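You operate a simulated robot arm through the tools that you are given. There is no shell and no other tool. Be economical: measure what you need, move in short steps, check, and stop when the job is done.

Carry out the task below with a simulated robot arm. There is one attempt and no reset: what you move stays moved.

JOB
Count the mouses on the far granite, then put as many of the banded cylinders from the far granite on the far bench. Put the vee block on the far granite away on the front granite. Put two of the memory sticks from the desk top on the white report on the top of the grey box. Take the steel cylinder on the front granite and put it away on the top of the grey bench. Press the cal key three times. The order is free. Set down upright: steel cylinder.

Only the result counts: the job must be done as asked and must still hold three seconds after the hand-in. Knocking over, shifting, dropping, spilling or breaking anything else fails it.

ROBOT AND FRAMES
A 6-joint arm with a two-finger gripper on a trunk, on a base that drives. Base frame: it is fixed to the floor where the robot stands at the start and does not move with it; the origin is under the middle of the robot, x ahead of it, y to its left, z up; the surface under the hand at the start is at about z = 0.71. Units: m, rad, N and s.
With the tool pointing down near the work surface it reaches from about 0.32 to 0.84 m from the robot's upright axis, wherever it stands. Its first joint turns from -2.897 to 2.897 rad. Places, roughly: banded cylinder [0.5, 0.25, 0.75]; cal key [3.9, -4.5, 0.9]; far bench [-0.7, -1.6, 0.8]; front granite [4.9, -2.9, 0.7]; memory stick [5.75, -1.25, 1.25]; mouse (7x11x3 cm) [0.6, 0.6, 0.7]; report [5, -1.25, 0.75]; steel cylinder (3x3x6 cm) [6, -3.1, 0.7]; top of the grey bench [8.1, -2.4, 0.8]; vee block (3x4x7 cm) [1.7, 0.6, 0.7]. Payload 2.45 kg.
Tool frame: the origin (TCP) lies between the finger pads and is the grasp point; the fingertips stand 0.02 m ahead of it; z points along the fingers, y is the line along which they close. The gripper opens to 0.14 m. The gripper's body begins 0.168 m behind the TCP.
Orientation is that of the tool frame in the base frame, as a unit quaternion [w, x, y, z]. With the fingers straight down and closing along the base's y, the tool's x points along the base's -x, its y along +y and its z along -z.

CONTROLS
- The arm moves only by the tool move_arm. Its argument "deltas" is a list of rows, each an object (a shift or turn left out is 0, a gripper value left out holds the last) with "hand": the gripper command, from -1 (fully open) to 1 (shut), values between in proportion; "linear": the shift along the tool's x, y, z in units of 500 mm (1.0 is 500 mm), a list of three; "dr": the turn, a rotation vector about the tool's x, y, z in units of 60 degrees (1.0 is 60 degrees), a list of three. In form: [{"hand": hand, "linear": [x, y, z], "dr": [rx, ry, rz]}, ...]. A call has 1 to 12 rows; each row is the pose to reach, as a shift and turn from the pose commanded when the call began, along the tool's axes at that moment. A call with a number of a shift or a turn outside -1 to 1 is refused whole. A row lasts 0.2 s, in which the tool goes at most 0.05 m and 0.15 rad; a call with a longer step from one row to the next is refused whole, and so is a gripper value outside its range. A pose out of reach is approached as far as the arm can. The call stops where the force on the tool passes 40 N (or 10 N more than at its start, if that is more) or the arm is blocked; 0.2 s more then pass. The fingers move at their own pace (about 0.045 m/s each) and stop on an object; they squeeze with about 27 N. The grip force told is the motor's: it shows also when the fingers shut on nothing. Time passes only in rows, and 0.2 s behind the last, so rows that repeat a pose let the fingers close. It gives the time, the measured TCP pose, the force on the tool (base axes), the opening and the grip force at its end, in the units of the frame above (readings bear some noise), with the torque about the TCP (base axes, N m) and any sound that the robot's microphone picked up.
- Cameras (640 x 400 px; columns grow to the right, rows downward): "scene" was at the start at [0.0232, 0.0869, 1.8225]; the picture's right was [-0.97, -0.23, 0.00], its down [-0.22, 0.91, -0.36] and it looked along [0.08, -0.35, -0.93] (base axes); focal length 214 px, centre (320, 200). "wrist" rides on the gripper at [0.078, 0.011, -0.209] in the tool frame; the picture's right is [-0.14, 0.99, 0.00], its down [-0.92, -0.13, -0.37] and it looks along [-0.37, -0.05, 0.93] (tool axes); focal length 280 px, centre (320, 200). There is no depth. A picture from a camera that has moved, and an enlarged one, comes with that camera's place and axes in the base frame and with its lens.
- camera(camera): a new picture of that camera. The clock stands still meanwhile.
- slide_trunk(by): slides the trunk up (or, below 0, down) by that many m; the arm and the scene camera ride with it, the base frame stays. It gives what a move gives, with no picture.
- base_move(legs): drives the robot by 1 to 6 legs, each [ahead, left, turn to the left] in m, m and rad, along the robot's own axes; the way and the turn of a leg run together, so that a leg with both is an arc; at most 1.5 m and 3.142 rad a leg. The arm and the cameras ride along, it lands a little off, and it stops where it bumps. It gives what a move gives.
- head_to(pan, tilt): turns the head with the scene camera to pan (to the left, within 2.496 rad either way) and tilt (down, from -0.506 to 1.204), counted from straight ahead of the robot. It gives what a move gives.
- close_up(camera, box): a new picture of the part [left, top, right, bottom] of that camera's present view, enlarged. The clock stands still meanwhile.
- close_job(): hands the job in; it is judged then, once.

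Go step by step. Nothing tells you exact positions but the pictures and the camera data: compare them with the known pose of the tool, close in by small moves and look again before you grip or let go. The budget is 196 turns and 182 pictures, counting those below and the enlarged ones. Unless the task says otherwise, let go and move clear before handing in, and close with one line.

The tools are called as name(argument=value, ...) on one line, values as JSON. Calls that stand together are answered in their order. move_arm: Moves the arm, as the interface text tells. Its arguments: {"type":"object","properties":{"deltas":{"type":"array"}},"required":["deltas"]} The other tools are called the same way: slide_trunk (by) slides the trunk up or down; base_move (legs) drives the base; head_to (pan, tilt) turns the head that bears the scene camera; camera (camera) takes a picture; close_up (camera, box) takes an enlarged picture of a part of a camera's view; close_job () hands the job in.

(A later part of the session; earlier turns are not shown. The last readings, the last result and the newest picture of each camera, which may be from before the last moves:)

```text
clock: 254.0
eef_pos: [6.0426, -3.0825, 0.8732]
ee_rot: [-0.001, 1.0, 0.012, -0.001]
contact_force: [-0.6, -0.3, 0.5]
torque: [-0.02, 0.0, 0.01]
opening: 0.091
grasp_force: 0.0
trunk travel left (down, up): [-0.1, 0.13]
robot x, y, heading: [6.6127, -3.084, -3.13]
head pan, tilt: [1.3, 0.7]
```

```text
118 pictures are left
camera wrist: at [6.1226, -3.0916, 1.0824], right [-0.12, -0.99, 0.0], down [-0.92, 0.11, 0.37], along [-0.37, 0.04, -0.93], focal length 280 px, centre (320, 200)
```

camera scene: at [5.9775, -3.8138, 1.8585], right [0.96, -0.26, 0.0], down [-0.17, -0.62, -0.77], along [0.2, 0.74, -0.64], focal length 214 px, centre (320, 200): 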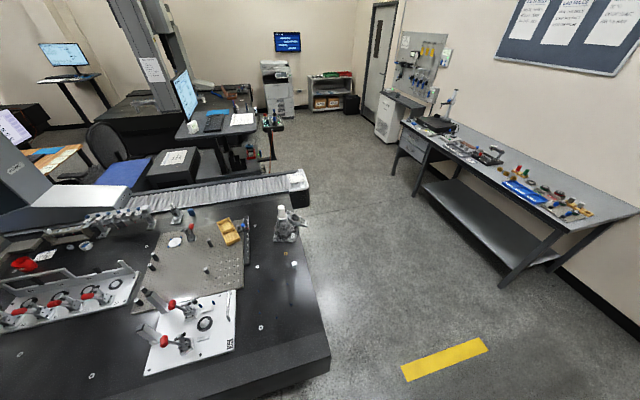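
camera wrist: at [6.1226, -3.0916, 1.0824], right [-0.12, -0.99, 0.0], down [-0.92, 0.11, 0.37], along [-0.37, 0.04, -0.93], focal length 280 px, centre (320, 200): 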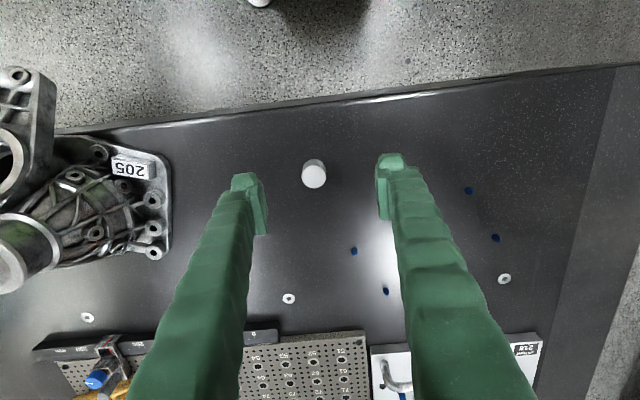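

move_arm(deltas=[{"hand": -0.3, "linear": [-0.034, -0.015, 0.08]}, {"hand": -0.3, "linear": [-0.034, -0.015, 0.17]}, {"hand": -0.3, "linear": [-0.034, -0.015, 0.262]}, {"hand": -0.3, "linear": [-0.034, -0.015, 0.262]}])

camera(camera="wrist")

```text
clock: 255.0
eef_pos: [6.0254, -3.0737, 0.7421]
ee_rot: [-0.001, 1.0, 0.011, -0.001]
contact_force: [0.0, -0.6, 0.3]
torque: [0.01, 0.01, -0.06]
opening: 0.0907
grasp_force: 0.1
trunk travel left (down, up): [-0.1, 0.13]
robot x, y, heading: [6.6121, -3.0885, -3.13]
head pan, tilt: [1.3, 0.7]
```

```text
117 pictures are left
camera wrist: at [6.1072, -3.0836, 0.9511], right [-0.12, -0.99, 0.0], down [-0.92, 0.11, 0.37], along [-0.37, 0.04, -0.93], focal length 280 px, centre (320, 200)
```

wrist: 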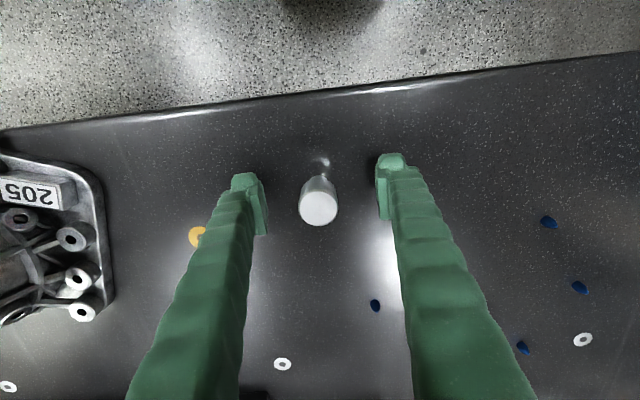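

Centred. Closing and lifting.

move_arm(deltas=[{"hand": 1}, {"hand": 1}, {"hand": 1}, {"hand": 1}, {"hand": 1}, {"hand": 1}, {"hand": 1, "linear": [0, 0, -0.06]}, {"hand": 1, "linear": [0, 0, -0.15]}, {"hand": 1, "linear": [0, 0, -0.24]}, {"hand": 1, "linear": [0, 0, -0.33]}, {"hand": 1, "linear": [0.06, 0, -0.39]}, {"hand": 1, "linear": [0.13, 0, -0.45]}])

camera(camera="wrist")

```text
clock: 257.6
eef_pos: [6.094, -3.0728, 0.9679]
ee_rot: [-0.001, 1.0, 0.012, -0.002]
contact_force: [-0.2, 0.3, -1.8]
torque: [0.01, 0.04, -0.02]
opening: 0.0274
grasp_force: 27.1
trunk travel left (down, up): [-0.1, 0.13]
robot x, y, heading: [6.6098, -3.0852, -3.128]
head pan, tilt: [1.3, 0.7]
```

```text
116 pictures are left
camera wrist: at [6.1753, -3.0821, 1.1773], right [-0.12, -0.99, 0.0], down [-0.92, 0.11, 0.37], along [-0.37, 0.04, -0.93], focal length 280 px, centre (320, 200)
```

wrist: 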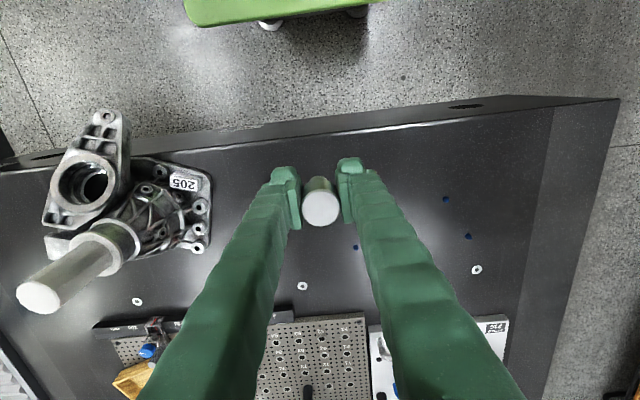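

Held. Raising, turning toward the grey bench and driving nearer, then looking.

move_arm(deltas=[{"hand": 1, "linear": [0.06, 0, -0.08]}, {"hand": 1, "linear": [0.1, 0, -0.16]}, {"hand": 1, "linear": [0.1, 0, -0.24]}, {"hand": 1, "linear": [0.1, 0, -0.3]}])

base_move(legs=[[0, 0, 1.564], [0, 0, 1.564], [0.45, 0, 0]])

head_to(pan=0.0, tilt=0.7)

camera(camera="scene")

```text
clock: 258.6
eef_pos: [6.1448, -3.0741, 1.1169]
ee_rot: [-0.001, 1.0, 0.011, -0.001]
contact_force: [0.3, 0.1, -2.5]
torque: [-0.02, 0.01, 0.01]
opening: 0.026
grasp_force: 27.4
trunk travel left (down, up): [-0.1, 0.13]
robot x, y, heading: [6.6086, -3.0876, -3.13]
head pan, tilt: [1.3, 0.7]
```

```text
clock: 268.9
eef_pos: [7.5232, -3.1064, 1.1171]
ee_rot: [0.002, -0.005, 1.0, -0.001]
contact_force: [0.8, 0.0, -3.5]
torque: [0.02, 0.03, 0.02]
opening: 0.0259
grasp_force: 27.5
trunk travel left (down, up): [-0.1, 0.13]
robot x, y, heading: [7.0551, -3.0929, -0.002]
head pan, tilt: [1.3, 0.7]
```

```text
clock: 270.4
eef_pos: [7.5231, -3.1061, 1.1163]
ee_rot: [0.001, -0.005, 1.0, 0.0]
contact_force: [0.6, 0.1, -1.7]
torque: [-0.02, -0.01, -0.01]
opening: 0.0258
grasp_force: 26.7
trunk travel left (down, up): [-0.1, 0.13]
robot x, y, heading: [7.06, -3.0879, -0.002]
head pan, tilt: [0.0, 0.7]
```

```text
115 pictures are left
camera scene: at [7.1529, -2.9466, 1.8584], right [0.0, -1.0, 0.0], down [-0.64, 0.0, -0.76], along [0.76, 0.0, -0.64], focal length 214 px, centre (320, 200)
```

scene: 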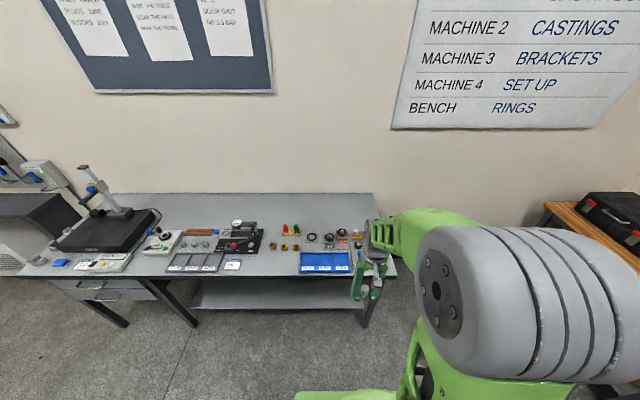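

close_up(camera="scene", box=[160, 190, 400, 290])

close_up(camera="wrist", box=[220, 120, 420, 245])

```text
2.67 times, centred on (280, 240) of scene
camera zoom: at [7.1529, -2.9466, 1.8584], right [0.0, -1.0, 0.0], down [-0.64, 0.0, -0.76], along [0.76, 0.0, -0.64], focal length 572 px, centre (427, 93)
```

zoom: 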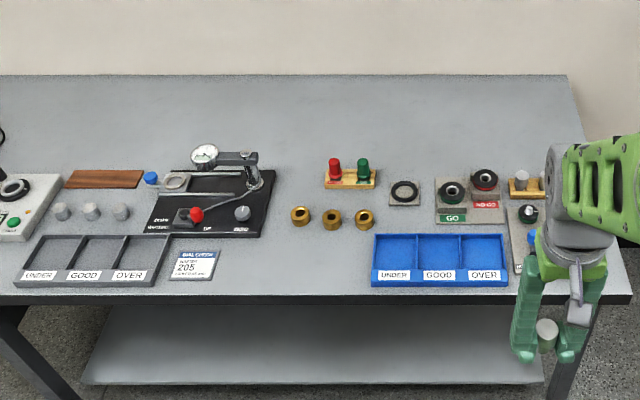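

```text
3.20 times, centred on (320, 182) of wrist
camera zoom: at [7.446, -3.0957, 1.3261], right [0.13, 0.99, 0.0], down [0.92, -0.12, 0.37], along [0.37, -0.05, -0.93], focal length 897 px, centre (320, 256)
```

zoom: 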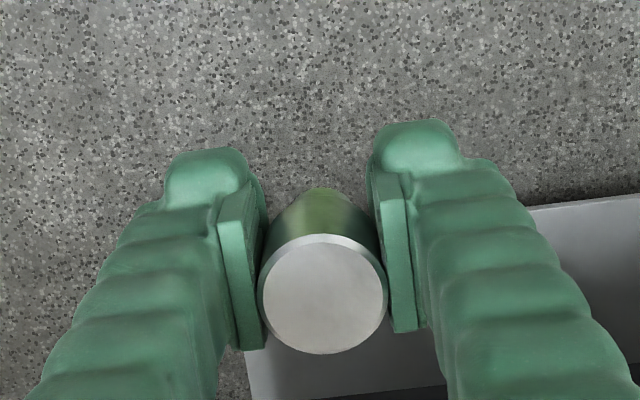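

A clear front spot at about (7.86, -2.66), between the card and the blue tray. Moving the base in front of it.

base_move(legs=[[0, 0.44, 0], [0.19, 0, 0]])

move_arm(deltas=[{"hand": 1, "linear": [-0.08, 0, 0]}, {"hand": 1, "linear": [-0.16, 0, 0]}, {"hand": 1, "linear": [-0.24, 0, 0.04]}, {"hand": 1, "linear": [-0.28, 0, 0.12]}, {"hand": 1, "linear": [-0.28, 0, 0.2]}, {"hand": 1, "linear": [-0.28, 0, 0.28]}])

camera(camera="wrist")

```text
clock: 275.9
eef_pos: [7.7115, -2.6649, 1.1161]
ee_rot: [0.0, -0.005, 1.0, -0.001]
contact_force: [0.1, -0.5, -1.6]
torque: [0.0, 0.09, 0.01]
opening: 0.0259
grasp_force: 26.9
trunk travel left (down, up): [-0.1, 0.13]
robot x, y, heading: [7.2433, -2.6498, 0.003]
head pan, tilt: [0.0, 0.7]
```

```text
clock: 277.3
eef_pos: [7.851, -2.6631, 0.9759]
ee_rot: [0.001, -0.006, 1.0, -0.001]
contact_force: [0.8, 0.6, -1.6]
torque: [-0.01, 0.03, -0.02]
opening: 0.026
grasp_force: 27.2
trunk travel left (down, up): [-0.1, 0.13]
robot x, y, heading: [7.246, -2.6456, 0.0]
head pan, tilt: [0.0, 0.7]
```

```text
112 pictures are left
camera wrist: at [7.7738, -2.652, 1.1849], right [0.13, 0.99, 0.0], down [0.92, -0.12, 0.37], along [0.37, -0.05, -0.93], focal length 280 px, centre (320, 200)
```

wrist: 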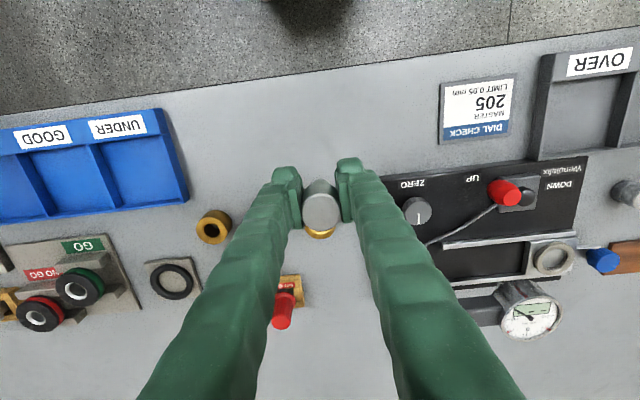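

Clear. Lowering gently to the bench.

move_arm(deltas=[{"hand": 1, "linear": [0, 0, 0.08]}, {"hand": 1, "linear": [0, 0, 0.16]}, {"hand": 1, "linear": [0, 0, 0.22]}, {"hand": 1, "linear": [0, 0, 0.25]}, {"hand": 1, "linear": [0, 0, 0.265]}, {"hand": 1, "linear": [0, 0, 0.273]}, {"hand": 1, "linear": [0, 0, 0.279]}, {"hand": 1, "linear": [0, 0, 0.284]}, {"hand": 1, "linear": [0, 0, 0.289]}, {"hand": 1, "linear": [0, 0, 0.294]}])

```text
clock: 278.3
eef_pos: [7.8507, -2.664, 0.8604]
ee_rot: [0.004, -0.005, 1.0, -0.001]
contact_force: [-9.5, 0.2, 27.1]
torque: [0.22, 0.29, 0.08]
opening: 0.0259
grasp_force: 27.0
trunk travel left (down, up): [-0.1, 0.13]
robot x, y, heading: [7.243, -2.6458, -0.0]
head pan, tilt: [0.0, 0.7]
stopped in row 5: the force on the tool passed its limit at 66 N (the readings are from after the stop); the commanded pose is now the measured one
```

Contact came earlier than expected. Looking before letting go.

close_up(camera="wrist", box=[220, 120, 420, 245])

close_up(camera="scene", box=[250, 200, 410, 300])

```text
3.20 times, centred on (320, 182) of wrist
camera zoom: at [7.773, -2.6525, 1.0691], right [0.13, 0.99, 0.0], down [0.92, -0.12, 0.38], along [0.37, -0.05, -0.93], focal length 897 px, centre (320, 256)
```

zoom: 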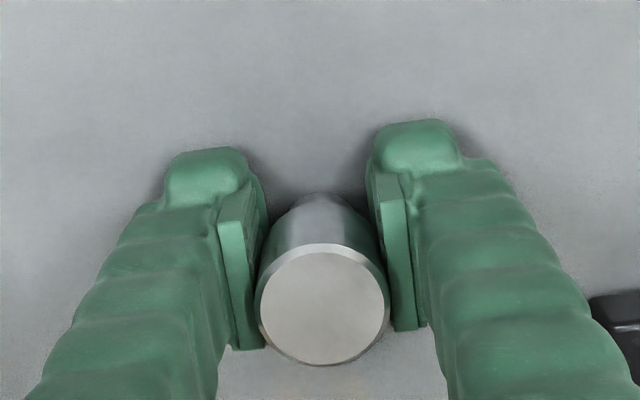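

```text
4.00 times, centred on (330, 250) of scene
camera zoom: at [7.3359, -2.5058, 1.8589], right [0.0, -1.0, 0.0], down [-0.64, 0.0, -0.77], along [0.77, 0.0, -0.64], focal length 858 px, centre (280, 0)
```

zoom: 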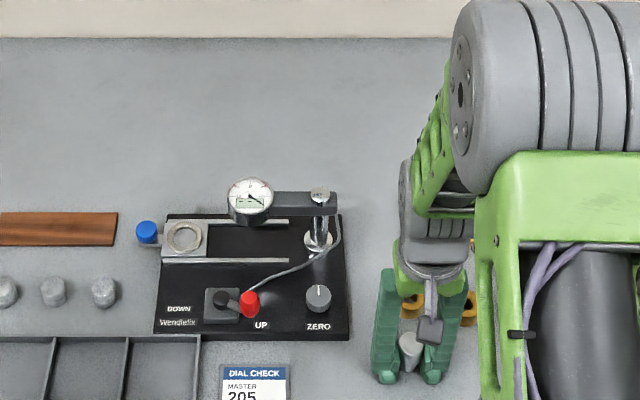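

The cylinder is on the bench (bench top ~0.83) and upright. Relieving slightly and letting go.

move_arm(deltas=[{"hand": 1, "linear": [0, 0, -0.002]}, {"hand": 0.3, "linear": [0, 0, -0.002]}, {"hand": 0.3, "linear": [0, 0, -0.002]}, {"hand": 0.3, "linear": [0, 0, -0.002]}, {"hand": 0.3, "linear": [0, 0, -0.002]}])

camera(camera="wrist")

```text
clock: 279.5
eef_pos: [7.8538, -2.6646, 0.8605]
ee_rot: [0.006, -0.004, 1.0, 0.0]
contact_force: [-2.9, -20.8, 27.5]
torque: [0.1, 0.18, -0.03]
opening: 0.0389
grasp_force: 0.0
trunk travel left (down, up): [-0.1, 0.13]
robot x, y, heading: [7.2399, -2.6445, 0.001]
head pan, tilt: [0.0, 0.7]
```

```text
109 pictures are left
camera wrist: at [7.774, -2.6546, 1.0688], right [0.13, 0.99, 0.0], down [0.92, -0.12, 0.38], along [0.38, -0.05, -0.93], focal length 280 px, centre (320, 200)
```

wrist: 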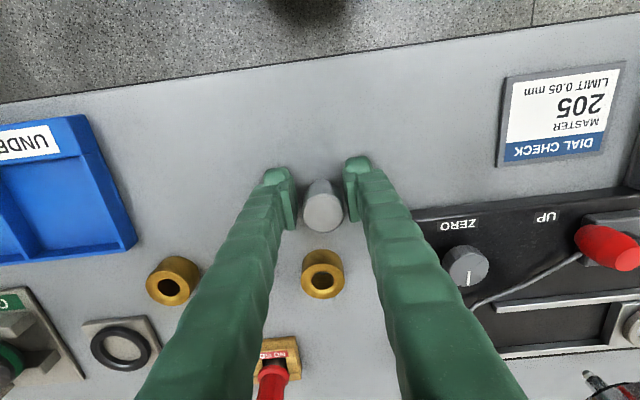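

Fingertips are touching the bench; rising straight up.

move_arm(deltas=[{"hand": 0.3, "linear": [0, 0, -0.01]}, {"hand": 0.3, "linear": [0, 0, -0.03]}, {"hand": 0.3, "linear": [0, 0, -0.1]}, {"hand": 0.3, "linear": [0, 0, -0.18]}, {"hand": 0.3, "linear": [0, 0, -0.26]}, {"hand": 0.3, "linear": [0, 0, -0.34]}, {"hand": 0.3, "linear": [0.06, 0, -0.4]}, {"hand": 0.3, "linear": [0.15, 0, -0.44]}, {"hand": 0.3, "linear": [0.24, 0, -0.46]}])

camera(camera="wrist")

```text
clock: 281.5
eef_pos: [7.7306, -2.6658, 1.0877]
ee_rot: [0.004, -0.005, 1.0, -0.001]
contact_force: [0.1, 0.3, 0.4]
torque: [-0.03, -0.01, 0.02]
opening: 0.049
grasp_force: 0.1
trunk travel left (down, up): [-0.1, 0.13]
robot x, y, heading: [7.244, -2.6449, -0.0]
head pan, tilt: [0.0, 0.7]
```

```text
108 pictures are left
camera wrist: at [7.6516, -2.6539, 1.2968], right [0.13, 0.99, 0.0], down [0.92, -0.12, 0.38], along [0.37, -0.05, -0.93], focal length 280 px, centre (320, 200)
```

wrist: 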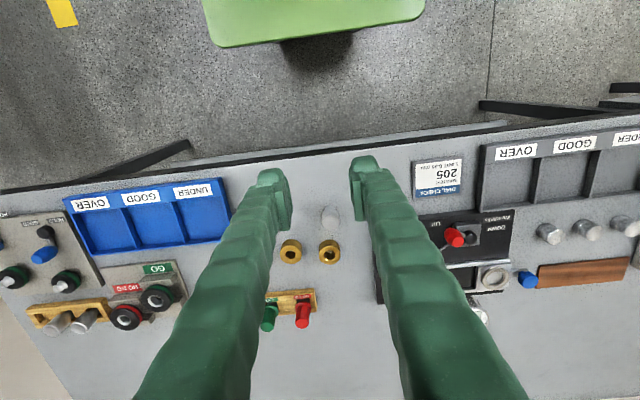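

The steel cylinder stands upright on the grey bench. Next the memory sticks: I'll raise up, drive round to the north side of the desk and look.

slide_trunk(by=0.13)

base_move(legs=[[-0.3, 0, 0], [0, 1.1, 0], [0, 0.95, 0]])

head_to(pan=2.4, tilt=0.5)

camera(camera="scene")

```text
clock: 283.1
eef_pos: [7.7313, -2.6664, 1.217]
ee_rot: [0.004, -0.005, 1.0, -0.001]
contact_force: [-0.2, 0.7, -0.3]
torque: [0.02, 0.0, 0.02]
opening: 0.049
grasp_force: 0.1
trunk travel left (down, up): [-0.23, 0.0]
robot x, y, heading: [7.2437, -2.6511, -0.002]
head pan, tilt: [0.0, 0.7]
```

```text
clock: 303.1
eef_pos: [7.4122, -0.6014, 1.2161]
ee_rot: [0.003, -0.006, 1.0, -0.001]
contact_force: [0.3, -0.5, -0.6]
torque: [-0.02, 0.01, -0.02]
opening: 0.0491
grasp_force: 0.1
trunk travel left (down, up): [-0.23, 0.0]
robot x, y, heading: [6.9253, -0.5826, 0.002]
head pan, tilt: [0.0, 0.7]
```

```text
clock: 305.3
eef_pos: [7.4143, -0.6003, 1.2176]
ee_rot: [0.004, -0.007, 1.0, -0.001]
contact_force: [0.4, -0.6, 0.2]
torque: [0.0, -0.01, 0.01]
opening: 0.0491
grasp_force: 0.1
trunk travel left (down, up): [-0.23, 0.0]
robot x, y, heading: [6.9269, -0.5838, 0.004]
head pan, tilt: [2.4, 0.499]
```

```text
107 pictures are left
camera scene: at [6.8681, -0.3818, 2.0062], right [0.67, 0.74, 0.0], down [0.35, -0.32, -0.88], along [-0.65, 0.59, -0.48], focal length 214 px, centre (320, 200)
```

scene: 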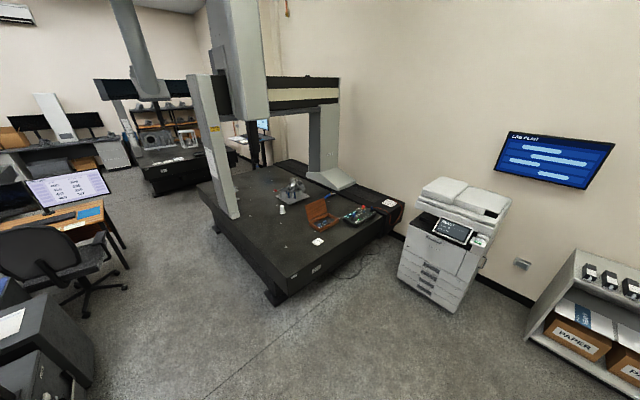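

The aisle is clear. Turning to face -y and looking at the desk.

base_move(legs=[[0, 0, -1.572]])

head_to(pan=-0.9, tilt=0.5)

camera(camera="scene")

```text
clock: 309.5
eef_pos: [6.9085, -1.0727, 1.2168]
ee_rot: [0.001, 0.703, 0.712, -0.004]
contact_force: [0.5, -1.0, -0.6]
torque: [0.01, -0.02, 0.0]
opening: 0.0493
grasp_force: 0.1
trunk travel left (down, up): [-0.23, 0.0]
robot x, y, heading: [6.9242, -0.5824, -1.57]
head pan, tilt: [2.4, 0.499]
```

```text
clock: 312.3
eef_pos: [6.9084, -1.0723, 1.2174]
ee_rot: [0.002, 0.703, 0.711, -0.003]
contact_force: [0.0, -0.3, 1.0]
torque: [-0.01, -0.02, 0.0]
opening: 0.0492
grasp_force: 0.1
trunk travel left (down, up): [-0.23, 0.0]
robot x, y, heading: [6.9283, -0.5839, -1.564]
head pan, tilt: [-0.901, 0.499]
```

```text
106 pictures are left
camera scene: at [6.9947, -0.6496, 2.0062], right [-0.62, 0.78, 0.0], down [0.37, 0.3, -0.88], along [-0.69, -0.55, -0.48], focal length 214 px, centre (320, 200)
```

scene: 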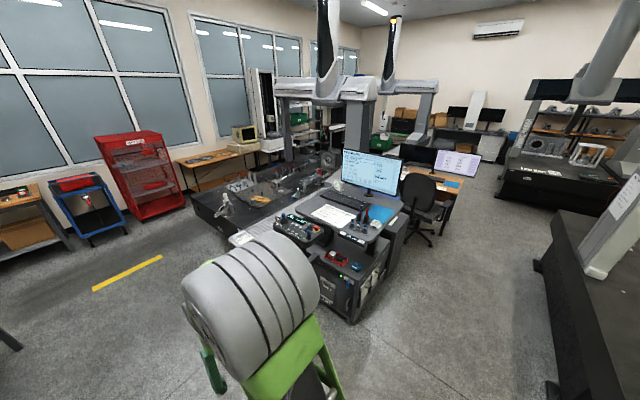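

close_up(camera="scene", box=[290, 170, 420, 250])

```text
4.92 times, centred on (355, 210) of scene
camera zoom: at [6.9947, -0.6496, 2.0062], right [-0.62, 0.78, 0.0], down [0.37, 0.3, -0.88], along [-0.69, -0.55, -0.48], focal length 1056 px, centre (148, 151)
```

zoom: 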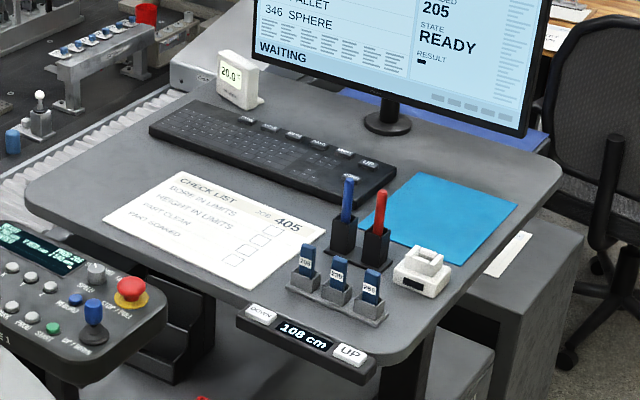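

Three memory sticks stand in a holder on the desk's corner near (5.85, -1.21), and the report lies on the grey box at about (5.05, -1.2). I'll drive in front of the sticks.

base_move(legs=[[0, -1.07, 0]])

camera(camera="wrist")

```text
clock: 321.9
eef_pos: [5.841, -1.0708, 1.2163]
ee_rot: [0.002, 0.705, 0.71, -0.004]
contact_force: [-0.3, 0.3, -0.7]
torque: [0.01, -0.02, 0.02]
opening: 0.0488
grasp_force: 0.1
trunk travel left (down, up): [-0.23, 0.0]
robot x, y, heading: [5.8595, -0.5836, -1.568]
head pan, tilt: [-0.901, 0.499]
```

```text
104 pictures are left
camera wrist: at [5.8531, -0.991, 1.4263], right [0.99, -0.13, 0.0], down [-0.12, -0.92, 0.38], along [-0.05, -0.37, -0.93], focal length 280 px, centre (320, 200)
```

wrist: 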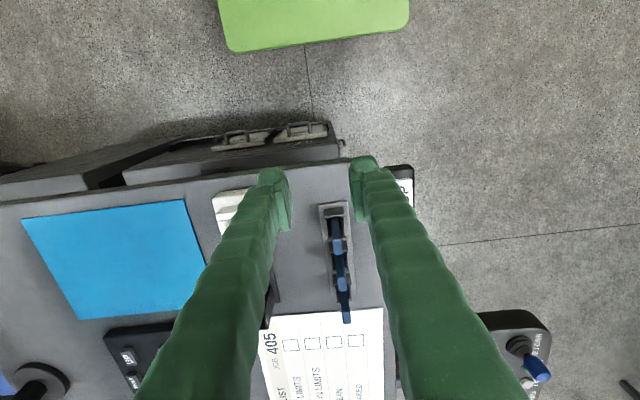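

close_up(camera="wrist", box=[270, 180, 430, 330])

```text
2.67 times, centred on (350, 255) of wrist
camera zoom: at [5.8531, -0.991, 1.4263], right [0.99, -0.13, 0.0], down [-0.12, -0.92, 0.38], along [-0.05, -0.37, -0.93], focal length 748 px, centre (240, 53)
```

zoom: 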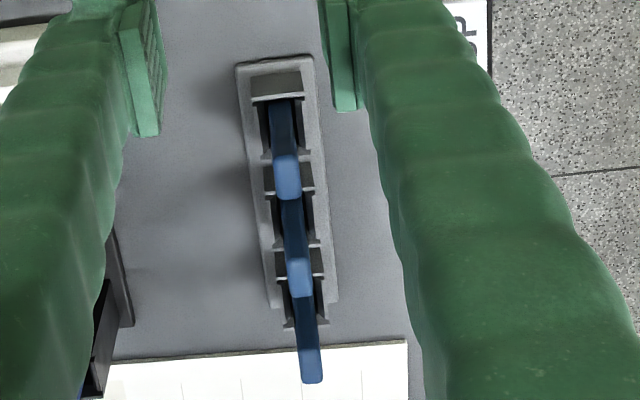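

Sticks are thin along x, tops around z 1.15, at y about -1.16, -1.21, -1.265. I'll hover over the nearest one and look.

move_arm(deltas=[{"hand": 0.3, "linear": [-0.09, 0.018, 0]}, {"hand": 0.3, "linear": [-0.18, 0.018, 0]}, {"hand": 0.3, "linear": [-0.18, 0.018, 0.04]}])

close_up(camera="wrist", box=[220, 120, 420, 270])

```text
clock: 322.7
eef_pos: [5.8516, -1.1623, 1.1978]
ee_rot: [0.003, 0.705, 0.71, -0.004]
contact_force: [-0.3, -0.4, -0.7]
torque: [0.01, 0.03, 0.03]
opening: 0.049
grasp_force: 0.2
trunk travel left (down, up): [-0.23, 0.0]
robot x, y, heading: [5.8641, -0.5807, -1.573]
head pan, tilt: [-0.901, 0.499]
```

```text
2.67 times, centred on (320, 195) of wrist
camera zoom: at [5.8632, -1.0824, 1.4073], right [0.99, -0.13, 0.0], down [-0.12, -0.92, 0.38], along [-0.05, -0.37, -0.93], focal length 748 px, centre (320, 213)
```

zoom: 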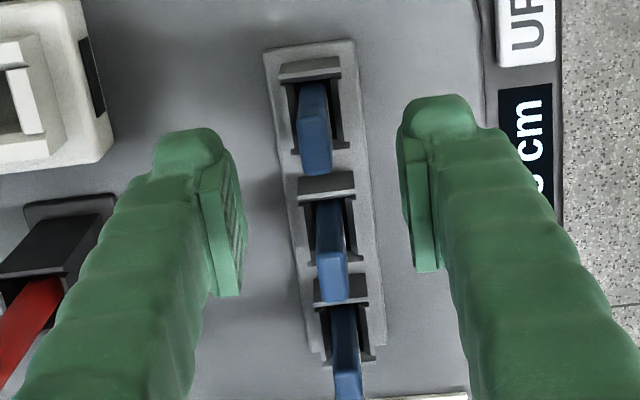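

Aligned (top z ≈ 1.153). Descending and gripping the first stick.

move_arm(deltas=[{"hand": 0.3, "linear": [0.006, 0, 0.06]}, {"hand": 0.3, "linear": [0.006, 0, 0.12]}, {"hand": 1, "linear": [0.006, 0, 0.12]}, {"hand": 1, "linear": [0.006, 0, 0.12]}, {"hand": 1, "linear": [0.006, 0, 0.12]}, {"hand": 1, "linear": [0.006, 0, 0.12]}])

close_up(camera="wrist", box=[220, 120, 420, 270])

```text
clock: 324.1
eef_pos: [5.8512, -1.1588, 1.1391]
ee_rot: [0.002, 0.704, 0.71, -0.003]
contact_force: [-0.4, -0.2, -0.1]
torque: [0.03, 0.02, -0.02]
opening: 0.0082
grasp_force: 27.0
trunk travel left (down, up): [-0.23, 0.0]
robot x, y, heading: [5.8599, -0.5852, -1.571]
head pan, tilt: [-0.901, 0.499]
```

```text
2.67 times, centred on (320, 195) of wrist
camera zoom: at [5.8626, -1.0783, 1.348], right [0.99, -0.13, 0.0], down [-0.12, -0.92, 0.38], along [-0.05, -0.37, -0.93], focal length 748 px, centre (320, 213)
```

zoom: 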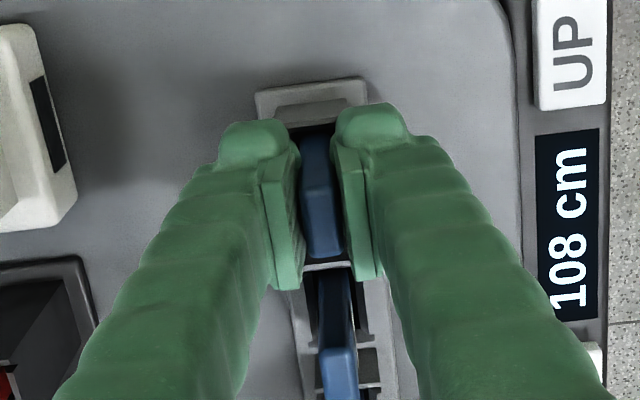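

Gripped at 8 mm. Lifting straight up.

move_arm(deltas=[{"hand": 1, "linear": [0, 0, -0.03]}, {"hand": 1, "linear": [0, 0, -0.08]}, {"hand": 1, "linear": [0, 0, -0.16]}, {"hand": 1, "linear": [0, 0, -0.24]}, {"hand": 1, "linear": [0.06, 0, -0.28]}, {"hand": 1, "linear": [0.14, 0, -0.3]}, {"hand": 1, "linear": [0.22, 0, -0.3]}])

camera(camera="wrist")

```text
clock: 325.7
eef_pos: [5.8507, -1.0451, 1.2892]
ee_rot: [0.002, 0.704, 0.71, -0.003]
contact_force: [-0.2, 0.3, 0.3]
torque: [-0.1, -0.02, 0.03]
opening: 0.0081
grasp_force: 27.5
trunk travel left (down, up): [-0.23, 0.0]
robot x, y, heading: [5.8628, -0.5828, -1.577]
head pan, tilt: [-0.901, 0.499]
```

```text
100 pictures are left
camera wrist: at [5.8626, -0.9651, 1.4976], right [0.99, -0.13, 0.0], down [-0.12, -0.92, 0.38], along [-0.05, -0.37, -0.93], focal length 280 px, centre (320, 200)
```

wrist: 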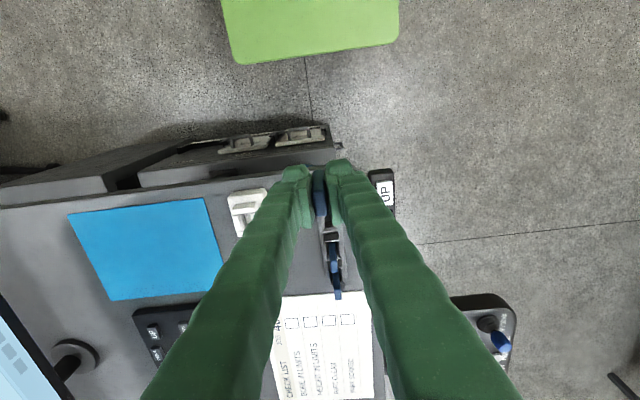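

The stick is out. I'll retract a bit more and move west in front of the grey box, then look.

move_arm(deltas=[{"hand": 1, "linear": [0.08, 0, 0]}, {"hand": 1, "linear": [0.14, 0, 0]}])

head_to(pan=-0.6, tilt=0.9)

camera(camera="scene")

```text
clock: 326.3
eef_pos: [5.8508, -0.9778, 1.287]
ee_rot: [0.002, 0.705, 0.709, -0.003]
contact_force: [-0.4, 0.6, 0.0]
torque: [0.01, 0.0, 0.01]
opening: 0.008
grasp_force: 26.4
trunk travel left (down, up): [-0.23, 0.0]
robot x, y, heading: [5.8634, -0.586, -1.572]
head pan, tilt: [-0.901, 0.499]
```

```text
clock: 327.2
eef_pos: [5.8497, -0.9788, 1.2866]
ee_rot: [0.002, 0.705, 0.71, -0.004]
contact_force: [0.2, 0.0, 0.3]
torque: [0.0, -0.01, 0.03]
opening: 0.0081
grasp_force: 27.0
trunk travel left (down, up): [-0.23, 0.0]
robot x, y, heading: [5.8612, -0.5876, -1.571]
head pan, tilt: [-0.6, 0.901]
```

```text
99 pictures are left
camera scene: at [5.958, -0.655, 1.9724], right [-0.82, 0.57, 0.0], down [0.44, 0.64, -0.62], along [-0.35, -0.51, -0.78], focal length 214 px, centre (320, 200)
```

scene: 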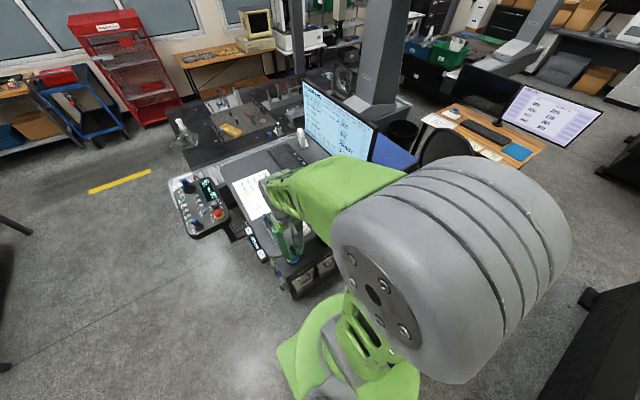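

base_move(legs=[[0, -0.55, 0]])

camera(camera="wrist")

```text
clock: 332.5
eef_pos: [5.3004, -0.9772, 1.2859]
ee_rot: [0.002, 0.705, 0.71, -0.003]
contact_force: [-0.1, 0.0, 0.0]
torque: [0.0, 0.01, 0.01]
opening: 0.0083
grasp_force: 26.2
trunk travel left (down, up): [-0.23, 0.0]
robot x, y, heading: [5.3104, -0.581, -1.576]
head pan, tilt: [-0.6, 0.901]
```

```text
98 pictures are left
camera wrist: at [5.3127, -0.8953, 1.4962], right [0.99, -0.13, 0.0], down [-0.12, -0.92, 0.38], along [-0.05, -0.37, -0.93], focal length 280 px, centre (320, 200)
```

wrist: 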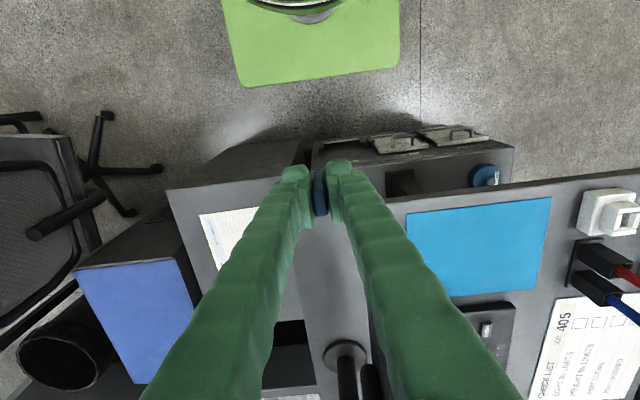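

The grey box with its report is to the left, at about (4.99, -1.26). Driving in front of it and lowering the trunk.

base_move(legs=[[0, -0.3, 0]])

slide_trunk(by=-0.13)

camera(camera="wrist")

```text
clock: 335.7
eef_pos: [5.0003, -0.9733, 1.2864]
ee_rot: [0.002, 0.705, 0.709, -0.004]
contact_force: [-0.1, -0.3, -0.5]
torque: [0.02, -0.03, -0.02]
opening: 0.0085
grasp_force: 26.5
trunk travel left (down, up): [-0.23, 0.0]
robot x, y, heading: [5.0111, -0.5813, -1.574]
head pan, tilt: [-0.6, 0.901]
```

```text
clock: 337.3
eef_pos: [5.0005, -0.9741, 1.1572]
ee_rot: [0.002, 0.705, 0.709, -0.003]
contact_force: [0.0, 0.6, -0.4]
torque: [-0.05, 0.02, -0.01]
opening: 0.008
grasp_force: 26.7
trunk travel left (down, up): [-0.1, 0.13]
robot x, y, heading: [5.0129, -0.5839, -1.579]
head pan, tilt: [-0.6, 0.901]
```

```text
97 pictures are left
camera wrist: at [5.012, -0.8938, 1.3664], right [0.99, -0.13, 0.0], down [-0.12, -0.92, 0.38], along [-0.05, -0.37, -0.93], focal length 280 px, centre (320, 200)
```

wrist: 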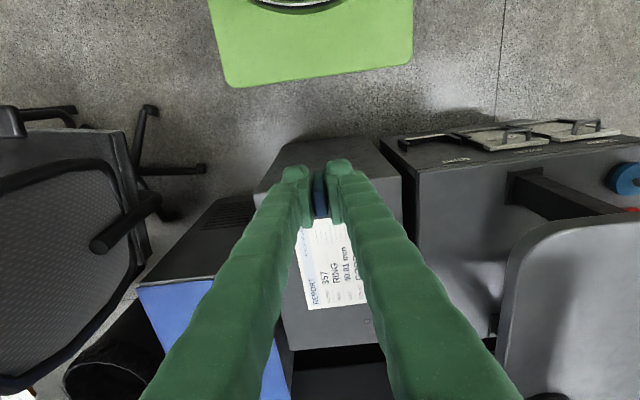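

The report spans about x 4.91–5.065, y -1.46 to -1.19. I'll lean the gripper 60° forward so the stick can be laid down, over its left part.

move_arm(deltas=[{"hand": 1, "linear": [-0.068, -0.01, 0.047], "dr": [0, -0.1, 0]}, {"hand": 1, "linear": [-0.136, -0.02, 0.095], "dr": [0, -0.2, 0]}, {"hand": 1, "linear": [-0.203, -0.03, 0.142], "dr": [0, -0.3, 0]}, {"hand": 1, "linear": [-0.271, -0.04, 0.19], "dr": [0, -0.4, 0]}, {"hand": 1, "linear": [-0.339, -0.05, 0.237], "dr": [0, -0.5, 0]}, {"hand": 1, "linear": [-0.407, -0.06, 0.284], "dr": [0, -0.6, 0]}, {"hand": 1, "linear": [-0.475, -0.07, 0.332], "dr": [0, -0.7, 0]}, {"hand": 1, "linear": [-0.542, -0.08, 0.379], "dr": [0, -0.8, 0]}, {"hand": 1, "linear": [-0.61, -0.09, 0.427], "dr": [0, -0.9, 0]}, {"hand": 1, "linear": [-0.678, -0.1, 0.474], "dr": [0, -1.0, 0]}])

camera(camera="wrist")

```text
clock: 339.5
eef_pos: [4.9454, -1.339, 0.9466]
ee_rot: [0.37, 0.631, 0.608, -0.308]
contact_force: [1.0, -0.1, 0.7]
torque: [0.0, 0.0, 0.01]
opening: 0.0081
grasp_force: 26.9
out of reach, approached as far as the arm can: row 4, 5, 6, 7, 8, 9, 10
trunk travel left (down, up): [-0.1, 0.13]
robot x, y, heading: [5.0156, -0.577, -1.577]
head pan, tilt: [-0.6, 0.901]
```

```text
96 pictures are left
camera wrist: at [4.9513, -1.1196, 0.9948], right [0.98, -0.06, 0.21], down [-0.22, -0.19, 0.96], along [-0.02, -0.98, -0.2], focal length 280 px, centre (320, 200)
```

wrist: 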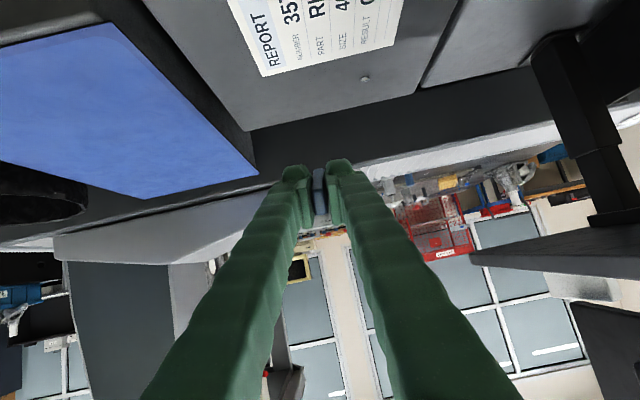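

Tilted about 57°, slightly short of the commanded pose. Lowering the trunk brings the stick down while easing the wrist.

slide_trunk(by=-0.08)

camera(camera="wrist")

head_to(pan=0.1, tilt=0.9)

camera(camera="scene")

```text
clock: 340.7
eef_pos: [4.9466, -1.3387, 0.8657]
ee_rot: [0.37, 0.632, 0.607, -0.309]
contact_force: [0.0, -0.4, 0.6]
torque: [0.01, -0.01, -0.01]
opening: 0.008
grasp_force: 26.6
trunk travel left (down, up): [-0.02, 0.21]
robot x, y, heading: [5.0146, -0.5803, -1.578]
head pan, tilt: [-0.6, 0.901]
```

```text
95 pictures are left
camera wrist: at [4.9515, -1.1195, 0.9151], right [0.98, -0.06, 0.21], down [-0.22, -0.19, 0.96], along [-0.02, -0.98, -0.2], focal length 280 px, centre (320, 200)
```

wrist: 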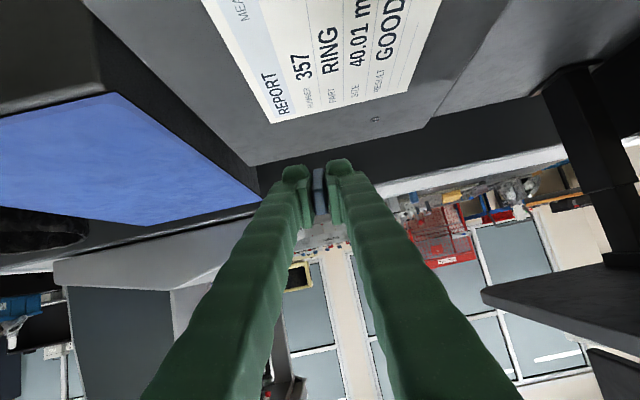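

```text
clock: 341.8
eef_pos: [4.9463, -1.3394, 0.8666]
ee_rot: [0.369, 0.633, 0.607, -0.309]
contact_force: [0.9, -0.7, 0.6]
torque: [-0.02, -0.01, 0.0]
opening: 0.0082
grasp_force: 27.0
trunk travel left (down, up): [-0.02, 0.21]
robot x, y, heading: [5.0115, -0.581, -1.58]
head pan, tilt: [0.099, 0.901]
```

```text
94 pictures are left
camera scene: at [5.1592, -0.6653, 1.7623], right [-1.0, -0.09, 0.0], down [-0.07, 0.78, -0.62], along [0.06, -0.62, -0.78], focal length 214 px, centre (320, 200)
```

scene: 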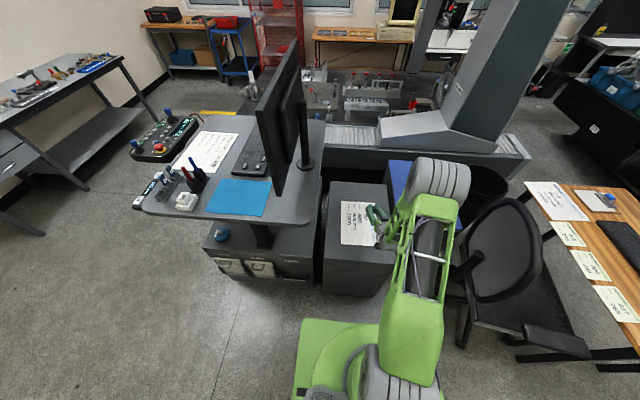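

The overview confirms the report under the stick; the box top works out to z ≈ 0.706. Lowering a first step.

move_arm(deltas=[{"hand": 1, "linear": [0.03, -0.003, 0.019]}, {"hand": 1, "linear": [0.067, -0.007, 0.043]}])

```text
clock: 342.4
eef_pos: [4.9464, -1.341, 0.8277]
ee_rot: [0.372, 0.635, 0.606, -0.304]
contact_force: [-0.5, 0.0, 0.4]
torque: [0.0, 0.02, -0.02]
opening: 0.0084
grasp_force: 26.7
trunk travel left (down, up): [-0.02, 0.21]
robot x, y, heading: [5.0096, -0.5801, -1.576]
head pan, tilt: [0.099, 0.901]
```

move_arm(deltas=[{"hand": 1, "linear": [0.05, -0.005, 0.032]}, {"hand": 1, "linear": [0.1, -0.011, 0.064]}, {"hand": 1, "linear": [0.117, -0.012, 0.075]}])

camera(camera="wrist")

close_up(camera="scene", box=[310, 170, 430, 260])

```text
clock: 343.1
eef_pos: [4.9479, -1.3461, 0.7588]
ee_rot: [0.374, 0.637, 0.603, -0.3]
contact_force: [-0.6, 0.5, 0.6]
torque: [-0.01, -0.03, 0.0]
opening: 0.0083
grasp_force: 26.7
out of reach, approached as far as the arm can: row 1, 2, 3
trunk travel left (down, up): [-0.02, 0.21]
robot x, y, heading: [5.0137, -0.5792, -1.582]
head pan, tilt: [0.099, 0.901]
```

```text
93 pictures are left
camera wrist: at [4.9519, -1.1282, 0.8088], right [0.97, -0.07, 0.23], down [-0.24, -0.19, 0.95], along [-0.02, -0.98, -0.2], focal length 280 px, centre (320, 200)
```

wrist: 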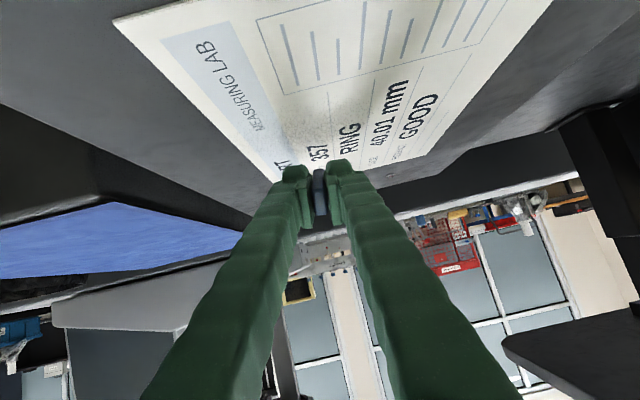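

```text
4.44 times, centred on (370, 215) of scene
camera zoom: at [5.1593, -0.6653, 1.7623], right [-1.0, -0.09, 0.0], down [-0.07, 0.78, -0.62], along [0.06, -0.62, -0.78], focal length 953 px, centre (98, 133)
```

zoom: 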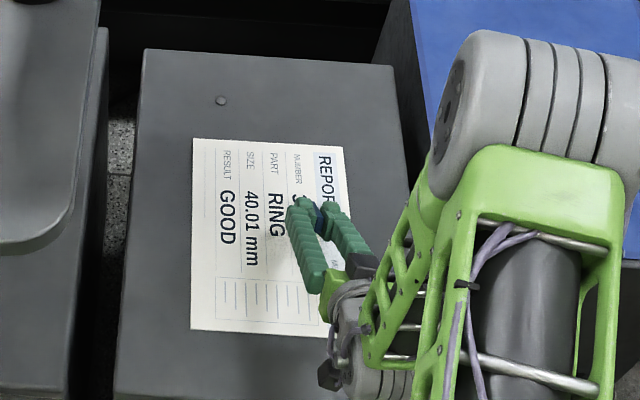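

The stick is just above the report. Shifting 2 cm toward the middle and lowering in 3 mm steps to contact.

move_arm(deltas=[{"hand": 1, "linear": [0, 0.04, 0]}, {"hand": 1, "linear": [0.005, 0.04, 0.003]}, {"hand": 1, "linear": [0.01, 0.039, 0.006]}, {"hand": 1, "linear": [0.015, 0.038, 0.009]}, {"hand": 1, "linear": [0.02, 0.038, 0.012]}, {"hand": 1, "linear": [0.025, 0.037, 0.015]}, {"hand": 1, "linear": [0.03, 0.037, 0.018]}])

close_up(camera="scene", box=[330, 190, 410, 240])

close_up(camera="wrist", box=[240, 110, 400, 210])

```text
clock: 344.8
eef_pos: [4.9575, -1.3511, 0.7437]
ee_rot: [0.377, 0.633, 0.607, -0.297]
contact_force: [0.3, -0.6, 0.6]
torque: [0.0, 0.01, -0.01]
opening: 0.0081
grasp_force: 26.9
out of reach, approached as far as the arm can: row 1, 2, 3, 4, 5, 6, 7
trunk travel left (down, up): [-0.02, 0.21]
robot x, y, heading: [5.0144, -0.579, -1.573]
head pan, tilt: [0.099, 0.901]
```

```text
8.00 times, centred on (370, 215) of scene
camera zoom: at [5.1593, -0.6654, 1.7623], right [-1.0, -0.09, 0.0], down [-0.07, 0.78, -0.62], along [0.06, -0.62, -0.78], focal length 1716 px, centre (-80, 80)
```

zoom: 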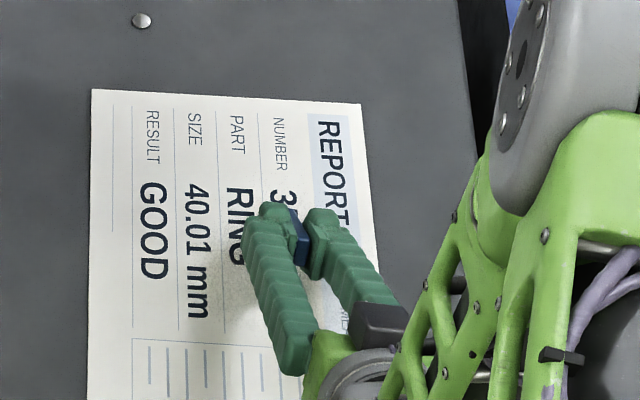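

```text
4.00 times, centred on (320, 160) of wrist
camera zoom: at [4.9578, -1.1319, 0.7938], right [0.97, -0.05, 0.23], down [-0.24, -0.2, 0.95], along [0.0, -0.98, -0.2], focal length 1122 px, centre (320, 360)
```

zoom: 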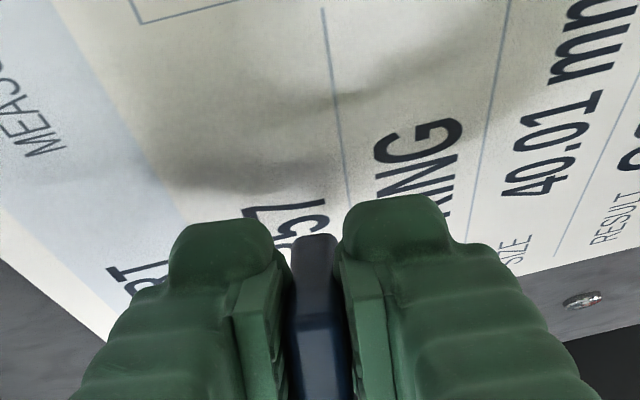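

No contact yet; continuing down in small steps.

move_arm(deltas=[{"hand": 1, "linear": [0.005, -0.0005, 0.003]}, {"hand": 1, "linear": [0.01, -0.001, 0.006]}, {"hand": 1, "linear": [0.015, -0.0015, 0.009]}, {"hand": 1, "linear": [0.02, -0.002, 0.012]}, {"hand": 1, "linear": [0.02, -0.002, 0.012]}])

close_up(camera="scene", box=[330, 190, 410, 240])

```text
clock: 345.9
eef_pos: [4.9508, -1.3569, 0.7355]
ee_rot: [0.376, 0.634, 0.605, -0.301]
contact_force: [-0.5, 0.5, 10.2]
torque: [-0.39, 0.0, -0.03]
opening: 0.008
grasp_force: 27.1
out of reach, approached as far as the arm can: row 2, 3, 4, 5
trunk travel left (down, up): [-0.02, 0.21]
robot x, y, heading: [5.0166, -0.5806, -1.575]
head pan, tilt: [0.099, 0.901]
```

```text
8.00 times, centred on (370, 215) of scene
camera zoom: at [5.1593, -0.6642, 1.7624], right [-1.0, -0.09, 0.0], down [-0.07, 0.78, -0.62], along [0.06, -0.62, -0.78], focal length 1716 px, centre (-80, 80)
```

zoom: 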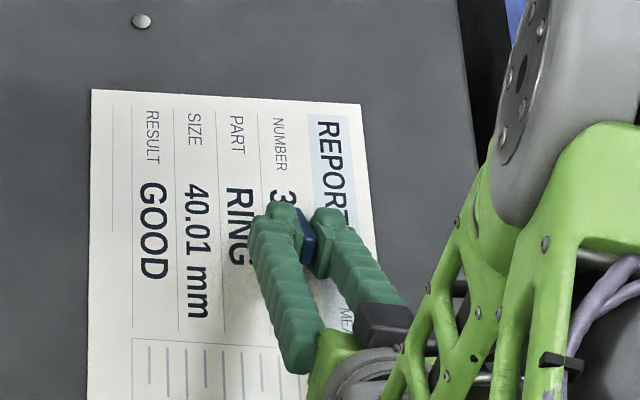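

Stick's end touches the report (10 N). Opening slightly to lay it down.

move_arm(deltas=[{"hand": 0.6}, {"hand": 0.5}, {"hand": 0.4}, {"hand": 0.4}])

close_up(camera="scene", box=[330, 190, 410, 240])

close_up(camera="wrist", box=[240, 110, 400, 210])

```text
clock: 346.9
eef_pos: [4.9496, -1.3554, 0.7341]
ee_rot: [0.375, 0.635, 0.606, -0.3]
contact_force: [0.5, 0.0, -0.2]
torque: [0.02, -0.02, -0.02]
opening: 0.042
grasp_force: 0.1
trunk travel left (down, up): [-0.02, 0.21]
robot x, y, heading: [5.0124, -0.5807, -1.576]
head pan, tilt: [0.099, 0.901]
```

```text
8.00 times, centred on (370, 215) of scene
camera zoom: at [5.1593, -0.6653, 1.7623], right [-1.0, -0.09, 0.0], down [-0.07, 0.78, -0.62], along [0.06, -0.62, -0.78], focal length 1716 px, centre (-80, 80)
```

zoom: 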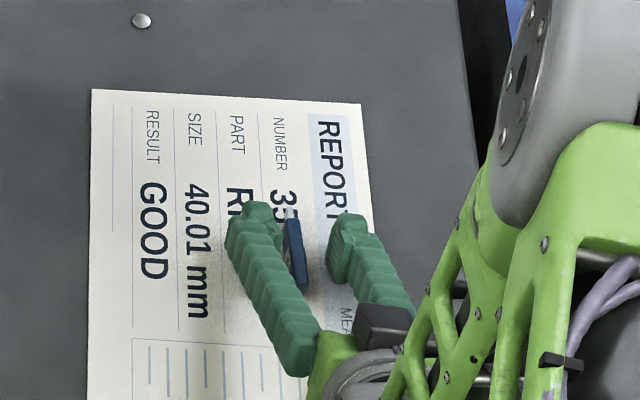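

```text
4.00 times, centred on (320, 160) of wrist
camera zoom: at [4.9533, -1.1376, 0.7839], right [0.97, -0.06, 0.23], down [-0.23, -0.19, 0.95], along [-0.01, -0.98, -0.2], focal length 1122 px, centre (320, 360)
```

zoom: 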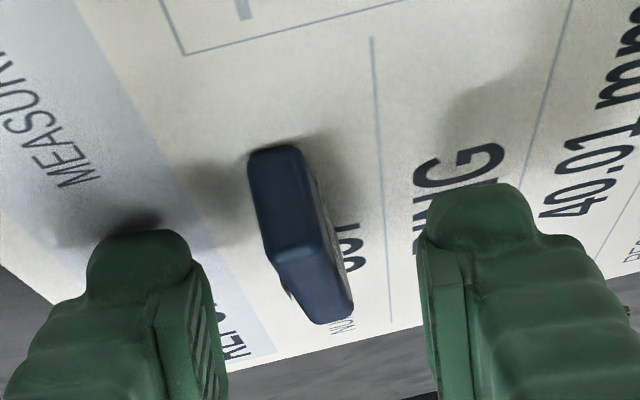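

The stick lies on its edge on the report, free of the fingers. Withdrawing straight up, then un-tilting.

move_arm(deltas=[{"linear": [-0.03, 0.003, -0.02]}, {"linear": [-0.067, 0.007, -0.043]}, {"linear": [-0.134, 0.014, -0.086]}, {"linear": [-0.201, 0.021, -0.129]}, {"linear": [-0.268, 0.028, -0.172]}, {"linear": [-0.335, 0.035, -0.215]}])

camera(camera="scene")

```text
clock: 348.4
eef_pos: [4.9496, -1.3558, 0.9335]
ee_rot: [0.37, 0.632, 0.607, -0.309]
contact_force: [-0.9, 0.4, -1.1]
torque: [-0.02, 0.0, 0.02]
opening: 0.0421
grasp_force: 0.0
out of reach, approached as far as the arm can: row 1, 2
trunk travel left (down, up): [-0.02, 0.21]
robot x, y, heading: [5.0111, -0.5803, -1.58]
head pan, tilt: [0.099, 0.901]
```

```text
86 pictures are left
camera scene: at [5.1594, -0.6648, 1.7624], right [-1.0, -0.09, 0.0], down [-0.07, 0.78, -0.62], along [0.06, -0.62, -0.78], focal length 214 px, centre (320, 200)
```

scene: 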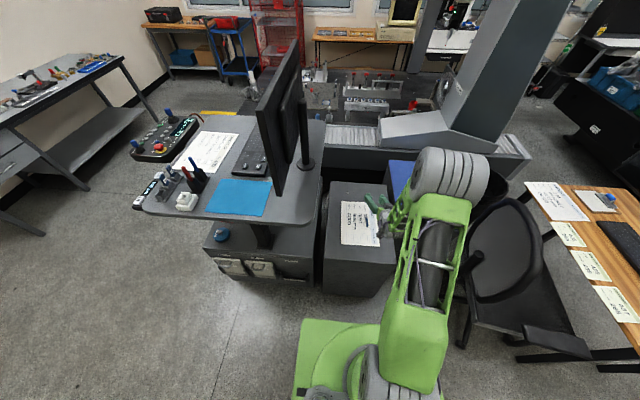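

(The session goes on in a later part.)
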